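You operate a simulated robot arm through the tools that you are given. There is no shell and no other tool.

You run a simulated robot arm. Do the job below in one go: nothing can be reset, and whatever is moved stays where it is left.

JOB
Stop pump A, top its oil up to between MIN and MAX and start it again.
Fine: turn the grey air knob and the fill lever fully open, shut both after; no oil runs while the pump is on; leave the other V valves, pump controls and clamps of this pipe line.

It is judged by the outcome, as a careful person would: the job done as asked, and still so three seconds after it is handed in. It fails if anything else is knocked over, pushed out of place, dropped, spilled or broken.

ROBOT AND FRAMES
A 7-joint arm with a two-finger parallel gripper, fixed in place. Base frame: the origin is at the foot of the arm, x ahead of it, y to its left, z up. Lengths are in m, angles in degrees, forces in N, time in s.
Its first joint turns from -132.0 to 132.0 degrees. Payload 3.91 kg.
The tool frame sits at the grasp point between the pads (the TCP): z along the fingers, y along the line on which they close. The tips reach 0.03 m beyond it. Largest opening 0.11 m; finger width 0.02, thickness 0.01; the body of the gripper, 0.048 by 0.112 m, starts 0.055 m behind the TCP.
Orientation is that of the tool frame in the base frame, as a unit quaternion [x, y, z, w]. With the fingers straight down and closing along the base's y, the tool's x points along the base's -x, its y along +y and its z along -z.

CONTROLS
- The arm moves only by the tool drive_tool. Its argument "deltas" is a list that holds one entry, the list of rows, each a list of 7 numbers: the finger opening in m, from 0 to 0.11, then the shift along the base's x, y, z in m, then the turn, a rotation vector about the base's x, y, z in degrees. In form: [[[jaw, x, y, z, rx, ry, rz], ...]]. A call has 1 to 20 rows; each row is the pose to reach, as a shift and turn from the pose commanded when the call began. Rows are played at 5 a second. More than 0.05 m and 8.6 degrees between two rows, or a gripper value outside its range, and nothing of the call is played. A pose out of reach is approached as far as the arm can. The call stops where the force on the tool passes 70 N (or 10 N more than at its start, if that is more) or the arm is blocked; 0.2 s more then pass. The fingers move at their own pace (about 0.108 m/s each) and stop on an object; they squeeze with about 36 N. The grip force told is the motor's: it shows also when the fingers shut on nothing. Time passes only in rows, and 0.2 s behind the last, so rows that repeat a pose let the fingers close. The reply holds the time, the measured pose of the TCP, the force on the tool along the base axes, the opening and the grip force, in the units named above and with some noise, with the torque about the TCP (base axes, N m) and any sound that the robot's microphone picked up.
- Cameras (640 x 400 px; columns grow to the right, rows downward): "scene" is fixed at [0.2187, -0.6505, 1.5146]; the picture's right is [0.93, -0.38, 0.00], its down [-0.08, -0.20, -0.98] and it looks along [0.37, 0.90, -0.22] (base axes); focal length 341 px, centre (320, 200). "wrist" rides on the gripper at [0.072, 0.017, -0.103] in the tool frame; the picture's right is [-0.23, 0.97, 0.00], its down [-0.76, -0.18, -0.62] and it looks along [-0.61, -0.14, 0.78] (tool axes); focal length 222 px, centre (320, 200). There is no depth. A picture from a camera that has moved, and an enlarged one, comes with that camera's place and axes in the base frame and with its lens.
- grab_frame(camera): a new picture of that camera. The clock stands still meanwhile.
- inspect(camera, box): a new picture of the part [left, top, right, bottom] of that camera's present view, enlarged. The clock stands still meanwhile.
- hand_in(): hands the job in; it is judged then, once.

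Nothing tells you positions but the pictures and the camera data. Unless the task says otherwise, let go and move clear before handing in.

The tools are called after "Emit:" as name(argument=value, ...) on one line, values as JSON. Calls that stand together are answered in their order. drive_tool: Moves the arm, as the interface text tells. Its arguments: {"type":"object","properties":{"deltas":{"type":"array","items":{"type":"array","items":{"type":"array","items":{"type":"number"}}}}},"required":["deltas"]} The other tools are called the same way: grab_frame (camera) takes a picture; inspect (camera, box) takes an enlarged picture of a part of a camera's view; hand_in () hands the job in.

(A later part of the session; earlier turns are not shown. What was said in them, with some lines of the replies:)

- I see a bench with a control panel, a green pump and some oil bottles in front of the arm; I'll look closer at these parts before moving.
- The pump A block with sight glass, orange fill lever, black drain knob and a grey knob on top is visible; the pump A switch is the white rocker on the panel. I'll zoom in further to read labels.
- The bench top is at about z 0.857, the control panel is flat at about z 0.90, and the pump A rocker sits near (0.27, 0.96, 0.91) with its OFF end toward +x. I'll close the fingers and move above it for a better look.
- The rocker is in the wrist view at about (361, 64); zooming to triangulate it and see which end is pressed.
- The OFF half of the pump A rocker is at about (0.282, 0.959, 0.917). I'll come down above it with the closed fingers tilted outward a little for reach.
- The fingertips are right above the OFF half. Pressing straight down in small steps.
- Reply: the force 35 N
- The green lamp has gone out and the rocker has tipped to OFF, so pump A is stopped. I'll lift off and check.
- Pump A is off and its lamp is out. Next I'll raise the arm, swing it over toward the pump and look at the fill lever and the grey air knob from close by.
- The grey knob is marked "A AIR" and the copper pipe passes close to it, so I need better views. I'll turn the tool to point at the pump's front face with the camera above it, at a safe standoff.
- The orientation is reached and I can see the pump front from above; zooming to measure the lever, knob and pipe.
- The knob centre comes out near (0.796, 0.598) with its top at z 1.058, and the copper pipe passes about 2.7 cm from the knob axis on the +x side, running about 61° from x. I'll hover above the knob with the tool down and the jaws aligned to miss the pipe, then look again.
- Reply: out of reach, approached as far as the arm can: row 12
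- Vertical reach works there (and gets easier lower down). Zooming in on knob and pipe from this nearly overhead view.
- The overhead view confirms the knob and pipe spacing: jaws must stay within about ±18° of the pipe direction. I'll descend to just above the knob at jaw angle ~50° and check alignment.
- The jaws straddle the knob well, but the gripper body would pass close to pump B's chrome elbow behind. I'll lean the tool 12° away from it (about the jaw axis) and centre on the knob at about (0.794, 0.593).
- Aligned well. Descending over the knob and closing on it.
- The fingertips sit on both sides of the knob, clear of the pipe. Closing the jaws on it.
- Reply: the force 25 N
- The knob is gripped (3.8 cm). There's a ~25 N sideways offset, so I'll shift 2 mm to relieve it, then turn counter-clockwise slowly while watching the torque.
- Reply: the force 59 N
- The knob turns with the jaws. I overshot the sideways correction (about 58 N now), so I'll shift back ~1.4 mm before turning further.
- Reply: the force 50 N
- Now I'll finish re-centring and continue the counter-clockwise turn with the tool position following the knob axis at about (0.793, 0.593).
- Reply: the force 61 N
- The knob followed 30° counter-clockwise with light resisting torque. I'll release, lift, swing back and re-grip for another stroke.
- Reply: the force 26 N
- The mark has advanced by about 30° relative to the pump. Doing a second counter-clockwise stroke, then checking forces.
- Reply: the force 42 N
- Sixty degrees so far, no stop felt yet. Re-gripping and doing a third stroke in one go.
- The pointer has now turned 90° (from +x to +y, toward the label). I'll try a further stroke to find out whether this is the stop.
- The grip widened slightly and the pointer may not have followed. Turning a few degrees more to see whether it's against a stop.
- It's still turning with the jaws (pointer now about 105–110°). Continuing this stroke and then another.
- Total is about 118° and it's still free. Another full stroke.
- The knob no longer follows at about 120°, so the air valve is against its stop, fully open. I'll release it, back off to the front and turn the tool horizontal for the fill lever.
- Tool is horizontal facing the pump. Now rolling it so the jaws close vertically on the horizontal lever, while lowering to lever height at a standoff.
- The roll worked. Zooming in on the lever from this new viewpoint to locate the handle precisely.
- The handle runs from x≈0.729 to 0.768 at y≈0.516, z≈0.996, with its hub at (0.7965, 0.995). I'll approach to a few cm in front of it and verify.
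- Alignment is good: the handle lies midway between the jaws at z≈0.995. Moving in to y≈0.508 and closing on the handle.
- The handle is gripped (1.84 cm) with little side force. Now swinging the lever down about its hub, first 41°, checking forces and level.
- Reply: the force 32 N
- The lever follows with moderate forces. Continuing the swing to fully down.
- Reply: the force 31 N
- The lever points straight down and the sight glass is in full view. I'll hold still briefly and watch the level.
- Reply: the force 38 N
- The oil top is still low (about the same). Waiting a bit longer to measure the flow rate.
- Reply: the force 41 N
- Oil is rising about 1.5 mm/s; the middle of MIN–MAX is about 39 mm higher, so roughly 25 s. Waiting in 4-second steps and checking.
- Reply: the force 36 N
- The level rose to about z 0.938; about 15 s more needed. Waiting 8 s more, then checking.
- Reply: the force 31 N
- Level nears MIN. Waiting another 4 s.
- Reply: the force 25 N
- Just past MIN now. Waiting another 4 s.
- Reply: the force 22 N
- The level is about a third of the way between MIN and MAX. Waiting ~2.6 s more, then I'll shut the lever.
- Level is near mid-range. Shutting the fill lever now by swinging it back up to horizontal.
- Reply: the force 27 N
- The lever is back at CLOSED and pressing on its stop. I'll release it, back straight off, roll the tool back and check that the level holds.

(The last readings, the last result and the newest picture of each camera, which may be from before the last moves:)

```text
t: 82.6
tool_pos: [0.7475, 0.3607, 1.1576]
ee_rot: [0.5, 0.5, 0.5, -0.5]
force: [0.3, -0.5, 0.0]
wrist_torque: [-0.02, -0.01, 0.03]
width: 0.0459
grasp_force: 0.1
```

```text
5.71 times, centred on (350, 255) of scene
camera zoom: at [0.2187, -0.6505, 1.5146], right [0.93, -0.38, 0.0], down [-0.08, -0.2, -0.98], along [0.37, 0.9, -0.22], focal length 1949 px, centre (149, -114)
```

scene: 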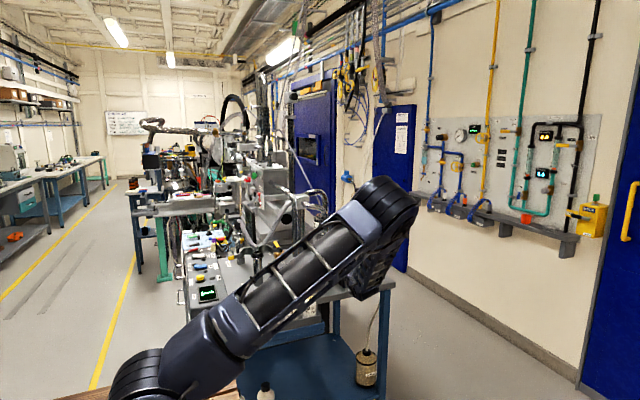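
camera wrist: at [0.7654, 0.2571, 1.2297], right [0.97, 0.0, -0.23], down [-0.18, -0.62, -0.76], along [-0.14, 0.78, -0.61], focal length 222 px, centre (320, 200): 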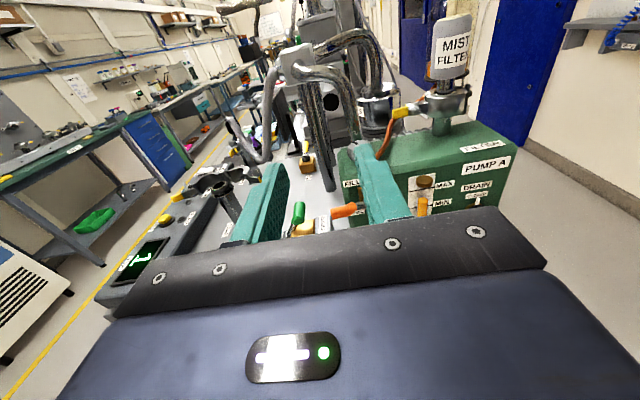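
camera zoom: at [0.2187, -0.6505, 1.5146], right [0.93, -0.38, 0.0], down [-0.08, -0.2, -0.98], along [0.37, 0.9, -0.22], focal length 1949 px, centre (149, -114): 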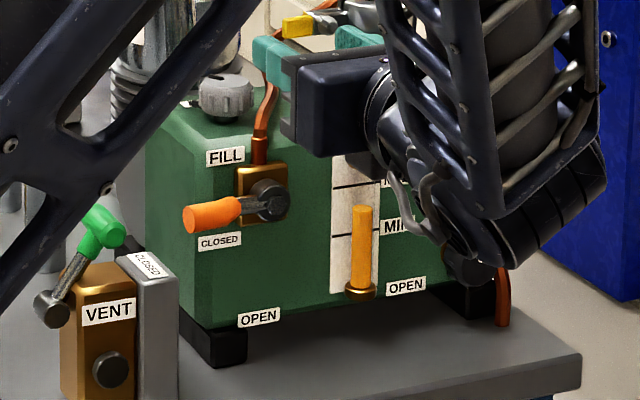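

The level sits about midway between MIN and MAX. Let me compare the lever position with its original closed position in the same zoom, and check the level for drift.

Emit:
inspect(camera="scene", box=[310, 225, 360, 285])

Emit:
drive_tool(deltas=[[[0.046, 0, 0, 0.01, 0, 0, 0], [0.046, 0, 0, 0.02, 0, 0, 0], [0.046, 0, 0, 0.03, 0, 0, 0], [0.046, 0, 0, 0.03, 0, 0, 0]]])

Emit:
inspect(camera="scene", box=[310, 225, 360, 285])

```text
6.67 times, centred on (335, 255) of scene
camera zoom: at [0.2187, -0.6505, 1.5146], right [0.93, -0.38, 0.0], down [-0.08, -0.2, -0.98], along [0.37, 0.9, -0.22], focal length 2274 px, centre (220, -167)
```

zoom: 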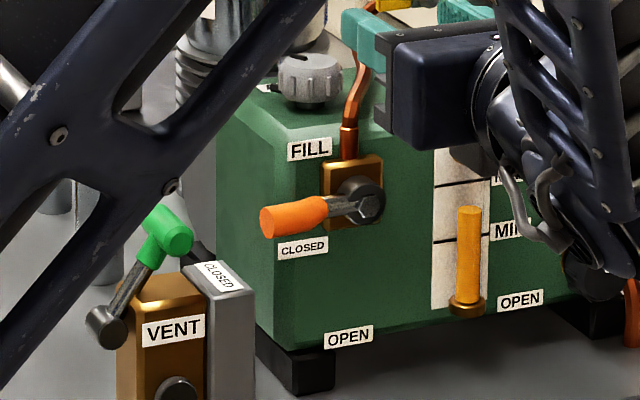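

```text
t: 83.6
tool_pos: [0.7466, 0.3607, 1.1874]
ee_rot: [-0.5, -0.5, -0.499, 0.501]
force: [1.2, 1.4, 0.5]
wrist_torque: [-0.04, 0.0, -0.02]
width: 0.046
grasp_force: 0.0
```

```text
6.67 times, centred on (335, 255) of scene
camera zoom: at [0.2187, -0.6505, 1.5146], right [0.93, -0.38, 0.0], down [-0.08, -0.2, -0.98], along [0.37, 0.9, -0.22], focal length 2274 px, centre (220, -167)
```

zoom: 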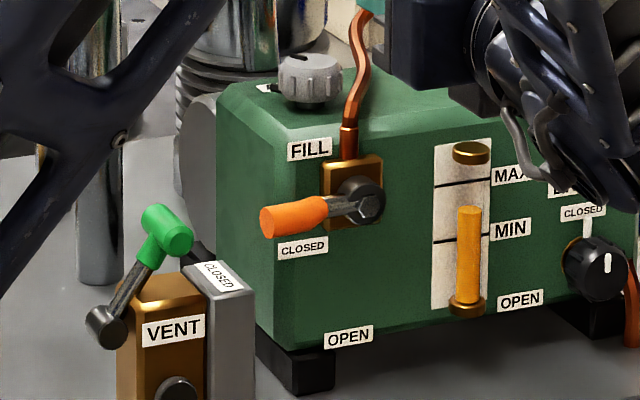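

Lever matches its original closed position exactly and the level is steady mid-range. Next: return to the air knob, same leaned grip, to shut it clockwise.

Emit:
drive_tool(deltas=[[[0.05, 0.0031, 0.0122, 0.0023, -5.04, -3.94, 4.86], [0.052, 0.0062, 0.0243, 0.0046, -10.08, -7.88, 9.73], [0.052, 0.0092, 0.0365, 0.0069, -15.13, -11.82, 14.59], [0.052, 0.0123, 0.0486, 0.0092, -20.17, -15.76, 19.46], [0.052, 0.0154, 0.0608, 0.0115, -25.21, -19.7, 24.32], [0.052, 0.0185, 0.0729, 0.0138, -30.25, -23.64, 29.19], [0.052, 0.0215, 0.0851, 0.0162, -35.3, -27.57, 34.05], [0.052, 0.0246, 0.0972, 0.0185, -40.34, -31.51, 38.92], [0.052, 0.0277, 0.1094, 0.0208, -45.38, -35.45, 43.78], [0.052, 0.0308, 0.1215, 0.0231, -50.42, -39.39, 48.65], [0.052, 0.0338, 0.1337, 0.0254, -55.47, -43.33, 53.51], [0.052, 0.0369, 0.1458, 0.0277, -60.51, -47.27, 58.38], [0.052, 0.04, 0.158, 0.03, -65.55, -51.21, 63.24], [0.052, 0.045, 0.193, 0.025, -65.55, -51.21, 63.24], [0.052, 0.05, 0.223, 0, -65.55, -51.21, 63.24], [0.052, 0.05, 0.233, -0.035, -65.55, -51.21, 63.24], [0.052, 0.05, 0.233, -0.07, -65.55, -51.21, 63.24], [0.052, 0.05, 0.233, -0.07, -65.55, -51.21, 63.24]]])

Emit:
inspect(camera="wrist", box=[200, 40, 440, 240])

Emit:
inspect(camera="scene", box=[300, 170, 400, 290])

```text
t: 87.4
tool_pos: [0.7989, 0.5939, 1.1191]
ee_rot: [0.121, 0.987, 0.013, -0.104]
force: [-1.1, 0.5, 0.7]
wrist_torque: [0.03, 0.02, -0.05]
width: 0.052
grasp_force: 0.1
```

```text
2.00 times, centred on (320, 140) of wrist
camera zoom: at [0.756, 0.6227, 1.2351], right [0.45, 0.89, -0.05], down [0.81, -0.38, 0.45], along [0.38, -0.24, -0.89], focal length 444 px, centre (320, 320)
```

zoom: 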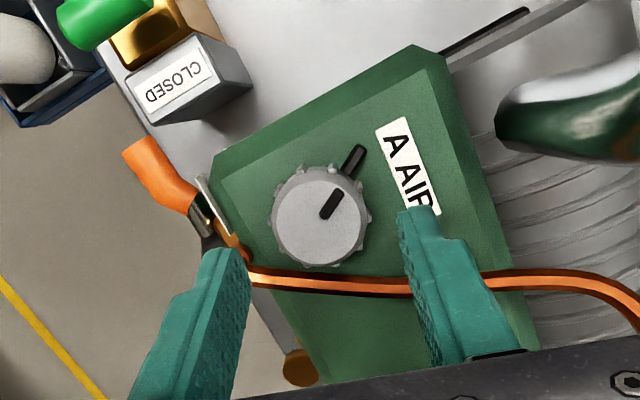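

```text
3.33 times, centred on (350, 230) of scene
camera zoom: at [0.2187, -0.6505, 1.5146], right [0.93, -0.38, 0.0], down [-0.08, -0.2, -0.98], along [0.37, 0.9, -0.22], focal length 1137 px, centre (220, 100)
```

zoom: 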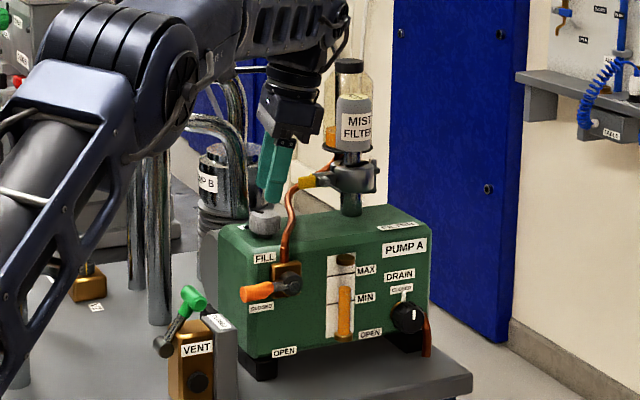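

Positioned over the knob as before. Descending, gripping and turning clockwise 30° as the first closing stroke.

Emit:
drive_tool(deltas=[[[0.052, 0, 0, -0.02, 0, 0, 0], [0.052, 0, 0, -0.0397, 0, 0, 0], [0.04, 0, 0, -0.0397, 0, 0, 0], [0.03, 0, 0, -0.0397, 0, 0, 0], [0.03, 0, 0, -0.0397, 0, 0, 0], [0.03, -0.0001, -0.0004, -0.0397, 0, 0, -4.3], [0.03, -0.0003, -0.0009, -0.0397, 0, 0, -8.6], [0.03, -0.0005, -0.0013, -0.0397, 0, 0, -13], [0.03, -0.0007, -0.0017, -0.0397, 0, 0, -17.2], [0.03, -0.0009, -0.002, -0.0397, 0, 0, -21.5], [0.03, -0.0011, -0.0024, -0.0397, 0, 0, -25.8], [0.03, -0.0014, -0.0028, -0.0397, 0, 0, -30], [0.03, -0.0014, -0.0028, -0.0397, 0, 0, -30]]])

Emit:
inspect(camera="wrist", box=[200, 60, 440, 240])

```text
t: 90.2
tool_pos: [0.7948, 0.5888, 1.0785]
ee_rot: [0.374, 0.922, 0.039, -0.096]
force: [-15.7, -31.7, -1.1]
wrist_torque: [-1.26, -0.08, 0.26]
width: 0.0376
grasp_force: 45.4
```

```text
2.22 times, centred on (320, 150) of wrist
camera zoom: at [0.7733, 0.6363, 1.195], right [0.84, 0.55, -0.05], down [0.51, -0.74, 0.45], along [0.21, -0.4, -0.89], focal length 494 px, centre (320, 311)
```

zoom: 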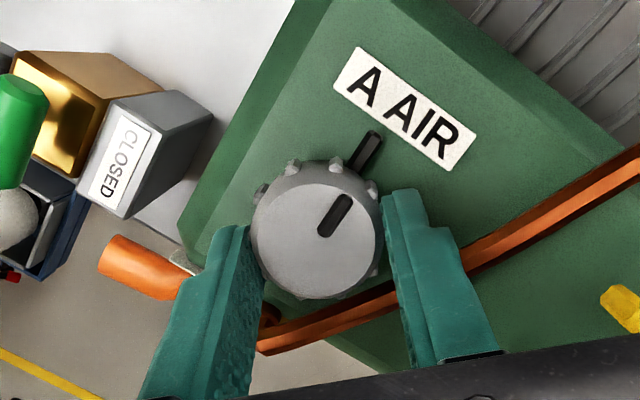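

The knob followed clockwise by 30°. Repeating with a second closing stroke.

Emit:
drive_tool(deltas=[[[0.052, 0, 0, 0, 0, 0, 0], [0.052, 0, 0, 0, 0, 0, 0], [0.052, 0, 0, 0.015, 0, 0, 0], [0.052, 0, 0, 0.03, 0, 0, 0], [0.052, 0.0004, 0.0007, 0.03, 0, 0, 7.5], [0.052, 0.0007, 0.0014, 0.03, 0, 0, 15], [0.052, 0.001, 0.0021, 0.03, 0, 0, 22.5], [0.052, 0.0014, 0.0028, 0.03, 0, 0, 30], [0.052, 0.0014, 0.0028, 0.015, 0, 0, 30], [0.052, 0.0014, 0.0028, 0, 0, 0, 30], [0.04, 0.0014, 0.0028, 0, 0, 0, 30], [0.03, 0.0014, 0.0028, 0, 0, 0, 30], [0.03, 0.0014, 0.0028, 0, 0, 0, 30], [0.03, 0.0013, 0.0024, 0, 0, 0, 25.7], [0.03, 0.0011, 0.002, 0, 0, 0, 21.4], [0.03, 0.0009, 0.0016, 0, 0, 0, 17.1], [0.03, 0.0007, 0.0012, 0, 0, 0, 12.9], [0.03, 0.0005, 0.0008, 0, 0, 0, 8.6], [0.03, 0.0003, 0.0004, 0, 0, 0, 4.3], [0.03, 0, 0, 0, 0, 0, 0]]])

Emit:
inspect(camera="wrist", box=[200, 60, 440, 240])

```text
t: 94.4
tool_pos: [0.7947, 0.5903, 1.0785]
ee_rot: [0.372, 0.922, 0.039, -0.097]
force: [-12.9, -17.8, 6.3]
wrist_torque: [-0.56, -0.18, 0.16]
width: 0.0376
grasp_force: 45.1
```

```text
2.22 times, centred on (320, 150) of wrist
camera zoom: at [0.7728, 0.6367, 1.1952], right [0.84, 0.55, -0.05], down [0.51, -0.74, 0.45], along [0.21, -0.4, -0.89], focal length 494 px, centre (320, 311)
```

zoom: 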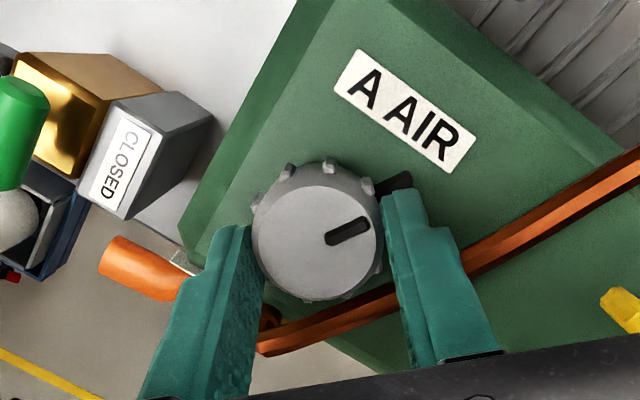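

Second stroke worked (pointer now ~60° from closed). Third closing stroke.

Emit:
drive_tool(deltas=[[[0.052, 0, 0, 0, 0, 0, 0], [0.052, 0, 0, 0, 0, 0, 0], [0.052, 0, 0, 0.015, 0, 0, 0], [0.052, 0, 0, 0.03, 0, 0, 0], [0.052, 0.0004, 0.0007, 0.03, 0, 0, 7.5], [0.052, 0.0007, 0.0014, 0.03, 0, 0, 15], [0.052, 0.001, 0.0021, 0.03, 0, 0, 22.5], [0.052, 0.0014, 0.0028, 0.03, 0, 0, 30], [0.052, 0.0014, 0.0028, 0.015, 0, 0, 30], [0.052, 0.0014, 0.0028, 0, 0, 0, 30], [0.04, 0.0014, 0.0028, 0, 0, 0, 30], [0.03, 0.0014, 0.0028, 0, 0, 0, 30], [0.03, 0.0014, 0.0028, 0, 0, 0, 30], [0.03, 0.0013, 0.0024, 0, 0, 0, 25.7], [0.03, 0.0011, 0.002, 0, 0, 0, 21.4], [0.03, 0.0009, 0.0016, 0, 0, 0, 17.1], [0.03, 0.0007, 0.0012, 0, 0, 0, 12.9], [0.03, 0.0005, 0.0008, 0, 0, 0, 8.6], [0.03, 0.0003, 0.0004, 0, 0, 0, 4.3], [0.03, 0, 0, 0, 0, 0, 0]]])

Emit:
inspect(camera="wrist", box=[200, 60, 440, 240])

```text
t: 98.6
tool_pos: [0.7946, 0.5897, 1.0776]
ee_rot: [0.373, 0.922, 0.038, -0.097]
force: [-12.5, -26.6, -9.5]
wrist_torque: [-0.07, 0.53, 0.21]
width: 0.0378
grasp_force: 45.0
```

```text
2.22 times, centred on (320, 150) of wrist
camera zoom: at [0.7735, 0.6364, 1.194], right [0.84, 0.55, -0.05], down [0.51, -0.74, 0.45], along [0.21, -0.4, -0.89], focal length 494 px, centre (320, 311)
```

zoom: 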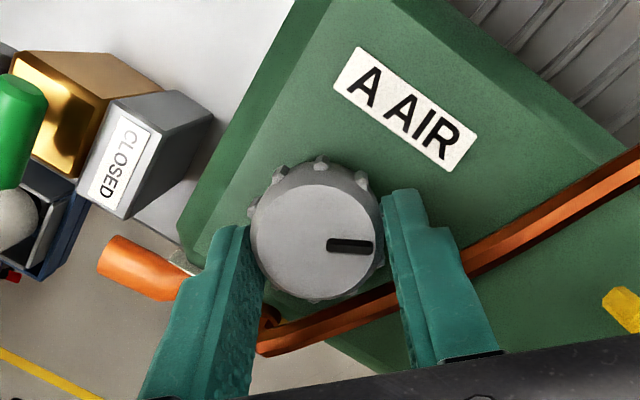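

Third stroke done (about 30° left). Fourth closing stroke, which should bring it to the original closed mark.

Emit:
drive_tool(deltas=[[[0.052, 0, 0, 0, 0, 0, 0], [0.052, 0, 0, 0, 0, 0, 0], [0.052, 0, 0, 0.015, 0, 0, 0], [0.052, 0, 0, 0.03, 0, 0, 0], [0.052, 0.0004, 0.0007, 0.03, 0, 0, 7.5], [0.052, 0.0007, 0.0014, 0.03, 0, 0, 15], [0.052, 0.001, 0.0021, 0.03, 0, 0, 22.5], [0.052, 0.0014, 0.0028, 0.03, 0, 0, 30], [0.052, 0.0014, 0.0028, 0.015, 0, 0, 30], [0.052, 0.0014, 0.0028, 0, 0, 0, 30], [0.04, 0.0014, 0.0028, 0, 0, 0, 30], [0.03, 0.0014, 0.0028, 0, 0, 0, 30], [0.03, 0.0014, 0.0028, 0, 0, 0, 30], [0.03, 0.0013, 0.0024, 0, 0, 0, 25.7], [0.03, 0.0011, 0.002, 0, 0, 0, 21.4], [0.03, 0.0009, 0.0016, 0, 0, 0, 17.1], [0.03, 0.0007, 0.0012, 0, 0, 0, 12.9], [0.03, 0.0005, 0.0008, 0, 0, 0, 8.6], [0.03, 0.0003, 0.0004, 0, 0, 0, 4.3], [0.03, 0, 0, 0, 0, 0, 0]]])

Emit:
inspect(camera="wrist", box=[200, 60, 440, 240])

```text
t: 102.8
tool_pos: [0.7955, 0.5899, 1.0774]
ee_rot: [0.373, 0.922, 0.04, -0.097]
force: [6.6, -19.9, -1.9]
wrist_torque: [-0.67, -0.65, 0.31]
width: 0.0377
grasp_force: 45.2
```

```text
2.22 times, centred on (320, 150) of wrist
camera zoom: at [0.7736, 0.6361, 1.1941], right [0.84, 0.55, -0.05], down [0.5, -0.74, 0.45], along [0.21, -0.4, -0.89], focal length 494 px, centre (320, 311)
```

zoom: 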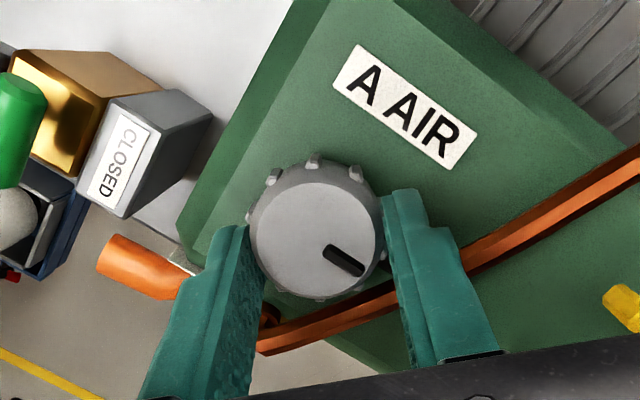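

The mark is back at its original position. I'll nudge a few degrees further clockwise to make sure it's seated against the closed stop.

Emit:
drive_tool(deltas=[[[0.03, -0.0001, -0.0001, 0, 0, 0, -2.5], [0.03, -0.0002, -0.0003, 0, 0, 0, -5], [0.03, -0.0002, -0.0003, 0, 0, 0, -6]]])

Emit:
inspect(camera="wrist", box=[200, 60, 440, 240])

```text
t: 103.6
tool_pos: [0.7942, 0.591, 1.0768]
ee_rot: [0.421, 0.901, 0.043, -0.096]
force: [-13.3, -24.4, -6.8]
wrist_torque: [-0.45, 0.31, 0.75]
width: 0.0377
grasp_force: 45.3
```

```text
2.22 times, centred on (320, 150) of wrist
camera zoom: at [0.7771, 0.639, 1.1943], right [0.89, 0.46, -0.05], down [0.43, -0.78, 0.45], along [0.17, -0.42, -0.89], focal length 494 px, centre (320, 311)
```

zoom: 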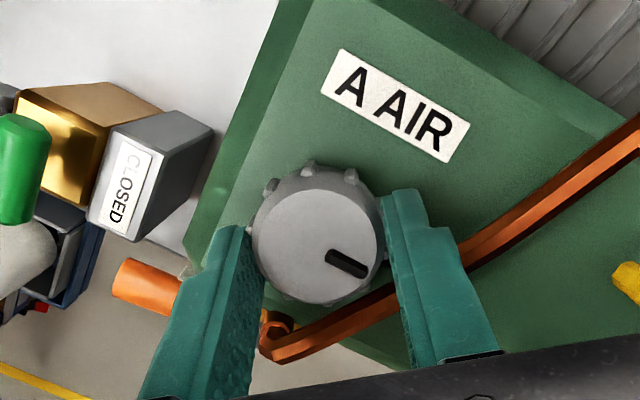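

It's against the closed stop (the knob didn't follow, torque rose). Releasing, lifting clear, and swinging back toward the control panel with the fingers closed.

Emit:
drive_tool(deltas=[[[0.046, 0, 0, 0, 0, 0, 0], [0.046, 0, 0, 0, 0, 0, 0], [0.046, 0, 0, 0.04, 0, 0, 0], [0.046, 0, 0, 0.085, 0, 0, 0], [0.03, -0.01, -0.02, 0.125, 0, 0, 0], [0, -0.025, -0.05, 0.155, 0, 0, 0], [0, -0.05, -0.085, 0.175, -0.75, -1.61, 7.12], [0, -0.08, -0.115, 0.19, -1.5, -3.21, 14.23], [0, -0.115, -0.14, 0.2, -2.25, -4.82, 21.35], [0, -0.155, -0.155, 0.21, -2.99, -6.42, 28.46], [0, -0.2, -0.155, 0.22, -3.74, -8.03, 35.58], [0, -0.245, -0.14, 0.225, -4.49, -9.63, 42.69], [0, -0.29, -0.12, 0.225, -5.24, -11.24, 49.81], [0, -0.335, -0.1, 0.225, -5.24, -11.24, 49.81], [0, -0.373, -0.072, 0.225, -5.24, -11.24, 49.81], [0, -0.41, -0.04, 0.22, -5.24, -11.24, 49.81], [0, -0.44, -0.005, 0.215, -5.24, -11.24, 49.81], [0, -0.465, 0.035, 0.21, -5.24, -11.24, 49.81], [0, -0.485, 0.075, 0.205, -5.24, -11.24, 49.81], [0, -0.5, 0.12, 0.2, -5.24, -11.24, 49.81]]])

Emit:
grab_frame(camera="wrist")

Emit:
inspect(camera="scene", box=[300, 180, 400, 300])

Emit:
inspect(camera="scene", box=[310, 225, 360, 285])

```text
t: 107.8
tool_pos: [0.2938, 0.7099, 1.2781]
ee_rot: [0.0, 1.0, 0.001, 0.0]
force: [0.7, 0.2, 0.9]
wrist_torque: [0.04, 0.02, -0.02]
width: 0.0001
grasp_force: 36.1
```

```text
taken
camera wrist: at [0.2229, 0.7268, 1.3823], right [0.23, 0.97, 0.0], down [0.76, -0.18, 0.62], along [0.61, -0.14, -0.78], focal length 222 px, centre (320, 200)
```

wrist: 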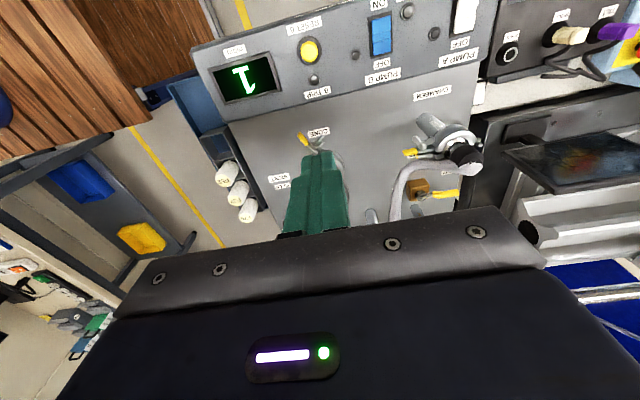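

```text
3.33 times, centred on (350, 240) of scene
camera zoom: at [0.2187, -0.6505, 1.5146], right [0.93, -0.38, 0.0], down [-0.08, -0.2, -0.98], along [0.37, 0.9, -0.22], focal length 1137 px, centre (220, 67)
```

zoom: 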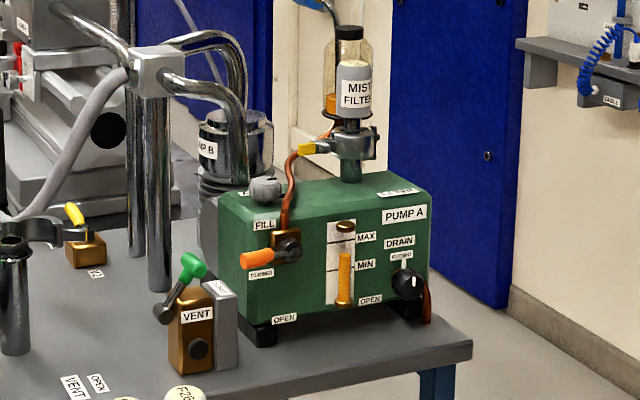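

```text
6.67 times, centred on (335, 255) of scene
camera zoom: at [0.2187, -0.6505, 1.5146], right [0.93, -0.38, 0.0], down [-0.08, -0.2, -0.98], along [0.37, 0.9, -0.22], focal length 2274 px, centre (220, -167)
```

zoom: 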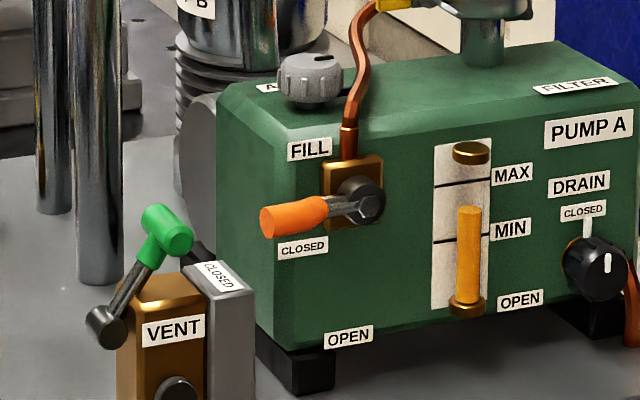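

All pump items are back as they were, with the oil steady between MIN and MAX. Now moving over the ON half of the pump A rocker, around x≈0.247.

Emit:
drive_tool(deltas=[[[0, -0.008, 0.03, -0.03, 0, 0, 0], [0, -0.016, 0.06, -0.06, 0, 0, 0], [0, -0.024, 0.09, -0.09, 0, 0, 0], [0, -0.032, 0.12, -0.12, 0, 0, 0], [0, -0.04, 0.15, -0.15, 0, 0, 0], [0, -0.0485, 0.18, -0.18, 0, 0, 0], [0, -0.0485, 0.2, -0.215, 5, 0, 0], [0, -0.0485, 0.218, -0.25, 10, 0, 0], [0, -0.0485, 0.232, -0.28, 15, 0, 0], [0, -0.0485, 0.2419, -0.3, 20, 0, 0], [0, -0.0485, 0.2419, -0.3, 20, 0, 0]]])

Emit:
grab_frame(camera="wrist")

Emit:
inspect(camera="wrist", box=[230, 60, 410, 240])

```text
t: 110.2
tool_pos: [0.2457, 0.9528, 0.9782]
ee_rot: [0.0, 0.985, 0.175, 0.0]
force: [0.7, 0.1, -1.0]
wrist_torque: [0.0, 0.01, -0.02]
width: 0.0001
grasp_force: 35.8
```

```text
taken
camera wrist: at [0.1748, 0.9326, 1.0815], right [0.23, 0.91, 0.33], down [0.76, -0.38, 0.52], along [0.61, 0.14, -0.78], focal length 222 px, centre (320, 200)
```

wrist: 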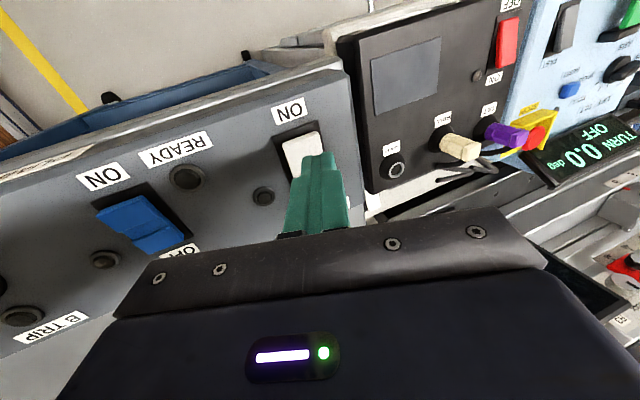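

```text
2.22 times, centred on (320, 150) of wrist
camera zoom: at [0.1748, 0.9326, 1.0815], right [0.23, 0.91, 0.33], down [0.76, -0.38, 0.52], along [0.61, 0.14, -0.78], focal length 494 px, centre (320, 311)
```

zoom: 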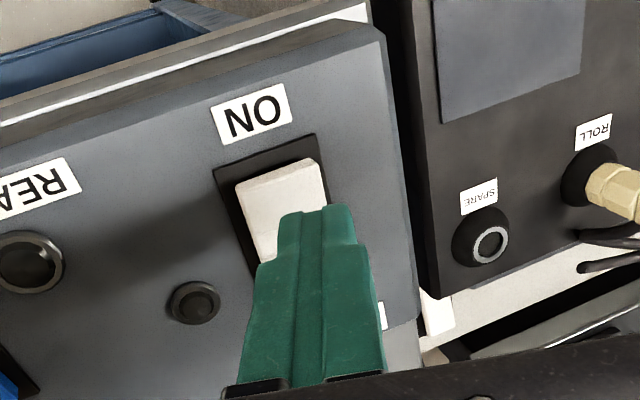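

The fingertips are above the ON half (its end is at x≈0.238). Pressing down.

Emit:
drive_tool(deltas=[[[0, 0, 0, -0.012, 0, 0, 0], [0, 0, 0, -0.022, 0, 0, 0], [0, 0, 0, -0.028, 0, 0, 0], [0, 0, 0, -0.032, 0, 0, 0], [0, 0, 0, -0.036, 0, 0, 0]]])

Emit:
grab_frame(camera="wrist")

```text
t: 111.4
tool_pos: [0.2439, 0.9509, 0.9464]
ee_rot: [0.0, 0.984, 0.176, 0.001]
force: [-2.4, -16.8, 35.8]
wrist_torque: [-0.45, -0.27, -0.14]
width: 0.0
grasp_force: 35.7
```

```text
taken
camera wrist: at [0.1748, 0.9315, 1.0502], right [0.23, 0.91, 0.34], down [0.76, -0.38, 0.52], along [0.61, 0.14, -0.78], focal length 222 px, centre (320, 200)
```

wrist: 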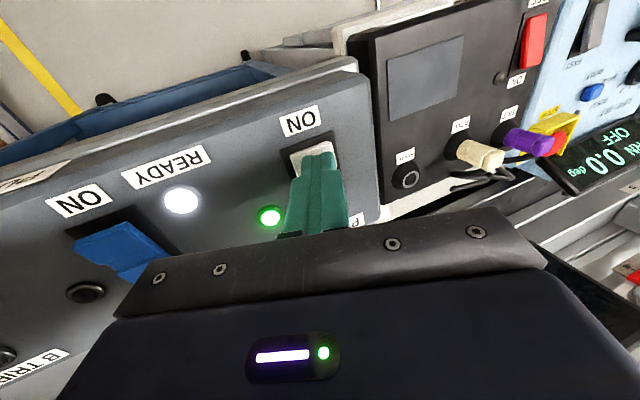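

The green lamp and READY lamp are lit again, so pump A is running. Lifting off and moving clear.

Emit:
drive_tool(deltas=[[[0, 0, 0, 0.03, 0, 0, 0], [0, 0, -0.02, 0.07, 0, 0, 0], [0, 0, -0.04, 0.11, -5, 0, 0], [0, 0, -0.06, 0.155, -10, 0, 0], [0, 0, -0.09, 0.19, -15, 0, 0], [0, 0, -0.12, 0.22, -20, 0, 0], [0, 0, -0.15, 0.25, -20, 0, 0], [0, 0, -0.18, 0.28, -20, 0, 0], [0, 0, -0.21, 0.31, -20, 0, 0], [0, 0, -0.24, 0.34, -20, 0, 0], [0, 0, -0.24, 0.34, -20, 0, 0]]])

Emit:
grab_frame(camera="wrist")

Emit:
inspect(camera="scene", box=[180, 180, 400, 320])

Emit:
inspect(camera="scene", box=[310, 225, 360, 285])

Emit:
inspect(camera="wrist", box=[220, 0, 540, 200])

```text
t: 113.8
tool_pos: [0.2475, 0.7114, 1.2797]
ee_rot: [0.0, 1.0, 0.001, 0.0]
force: [0.7, 0.2, 0.5]
wrist_torque: [-0.04, 0.03, -0.01]
width: 0.0002
grasp_force: 36.1
```

```text
taken
camera wrist: at [0.1766, 0.728, 1.3845], right [0.23, 0.97, 0.0], down [0.76, -0.18, 0.62], along [0.61, -0.14, -0.78], focal length 222 px, centre (320, 200)
```

wrist: 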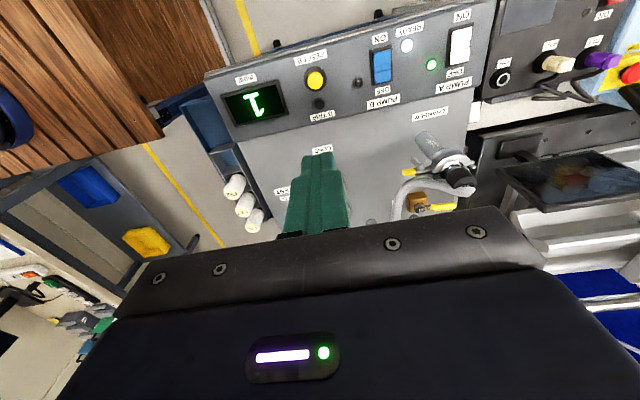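

```text
2.86 times, centred on (290, 250) of scene
camera zoom: at [0.2187, -0.6505, 1.5146], right [0.93, -0.38, 0.0], down [-0.08, -0.2, -0.98], along [0.37, 0.9, -0.22], focal length 974 px, centre (406, 57)
```

zoom: 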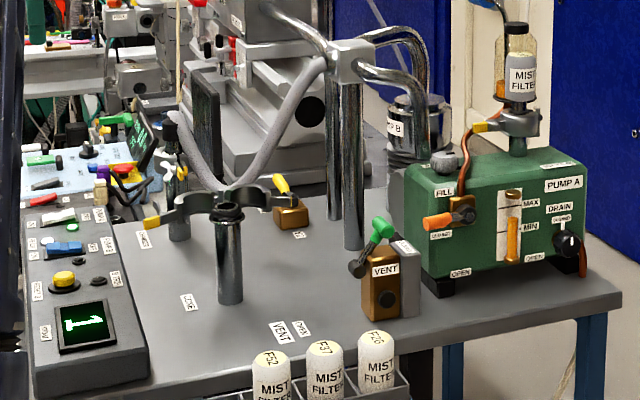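

```text
6.67 times, centred on (335, 255) of scene
camera zoom: at [0.2187, -0.6505, 1.5146], right [0.93, -0.38, 0.0], down [-0.08, -0.2, -0.98], along [0.37, 0.9, -0.22], focal length 2274 px, centre (220, -167)
```

zoom: 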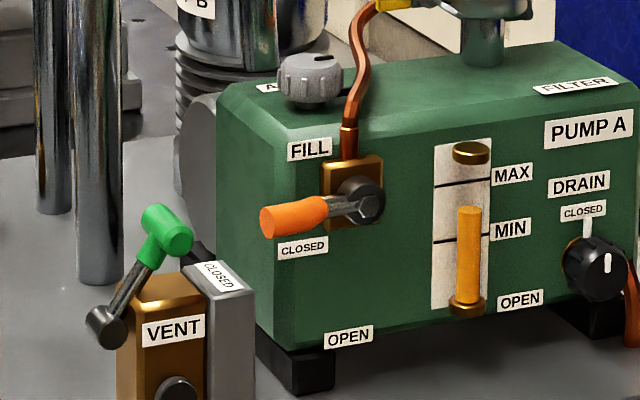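

```text
2.00 times, centred on (380, 100) of wrist
camera zoom: at [0.1766, 0.728, 1.3845], right [0.23, 0.97, 0.0], down [0.76, -0.18, 0.62], along [0.61, -0.14, -0.78], focal length 444 px, centre (200, 400)
```

zoom: 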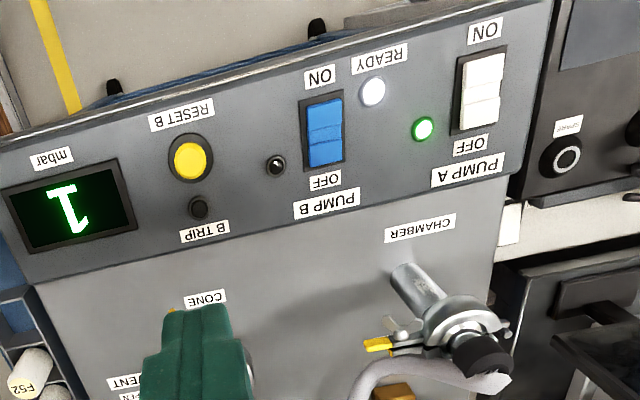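

Pump A is running with its green and READY lamps lit. The fill lever and air knob are shut, the oil is steady between MIN and MAX, nothing else has moved, and the arm is clear. Handing in.

Emit:
hand_in()

```text
The job is handed in.
```

Pump A is running again, with its oil about halfway between MIN and MAX; I've handed the job in but haven't seen the verdict.

- **Stop:** I switched pump A off at the panel, and its green lamp went out before any oil was let in.
- **Fill:** I opened the air knob to its stop (about 120°) and swung the fill lever fully down. The oil rose steadily and I shut the lever when it reached mid-range.
- **Shut:** The fill lever is back at its original closed position, and the air knob is against its closed stop.
- **Restart:** Pump A is on, with the green and READY lamps lit. The level held steady for the roughly 2.5 s I watched after restart.

In the last pictures nothing else had moved, the pump B trip lamp was unlit, and the arm was clear of the bench.
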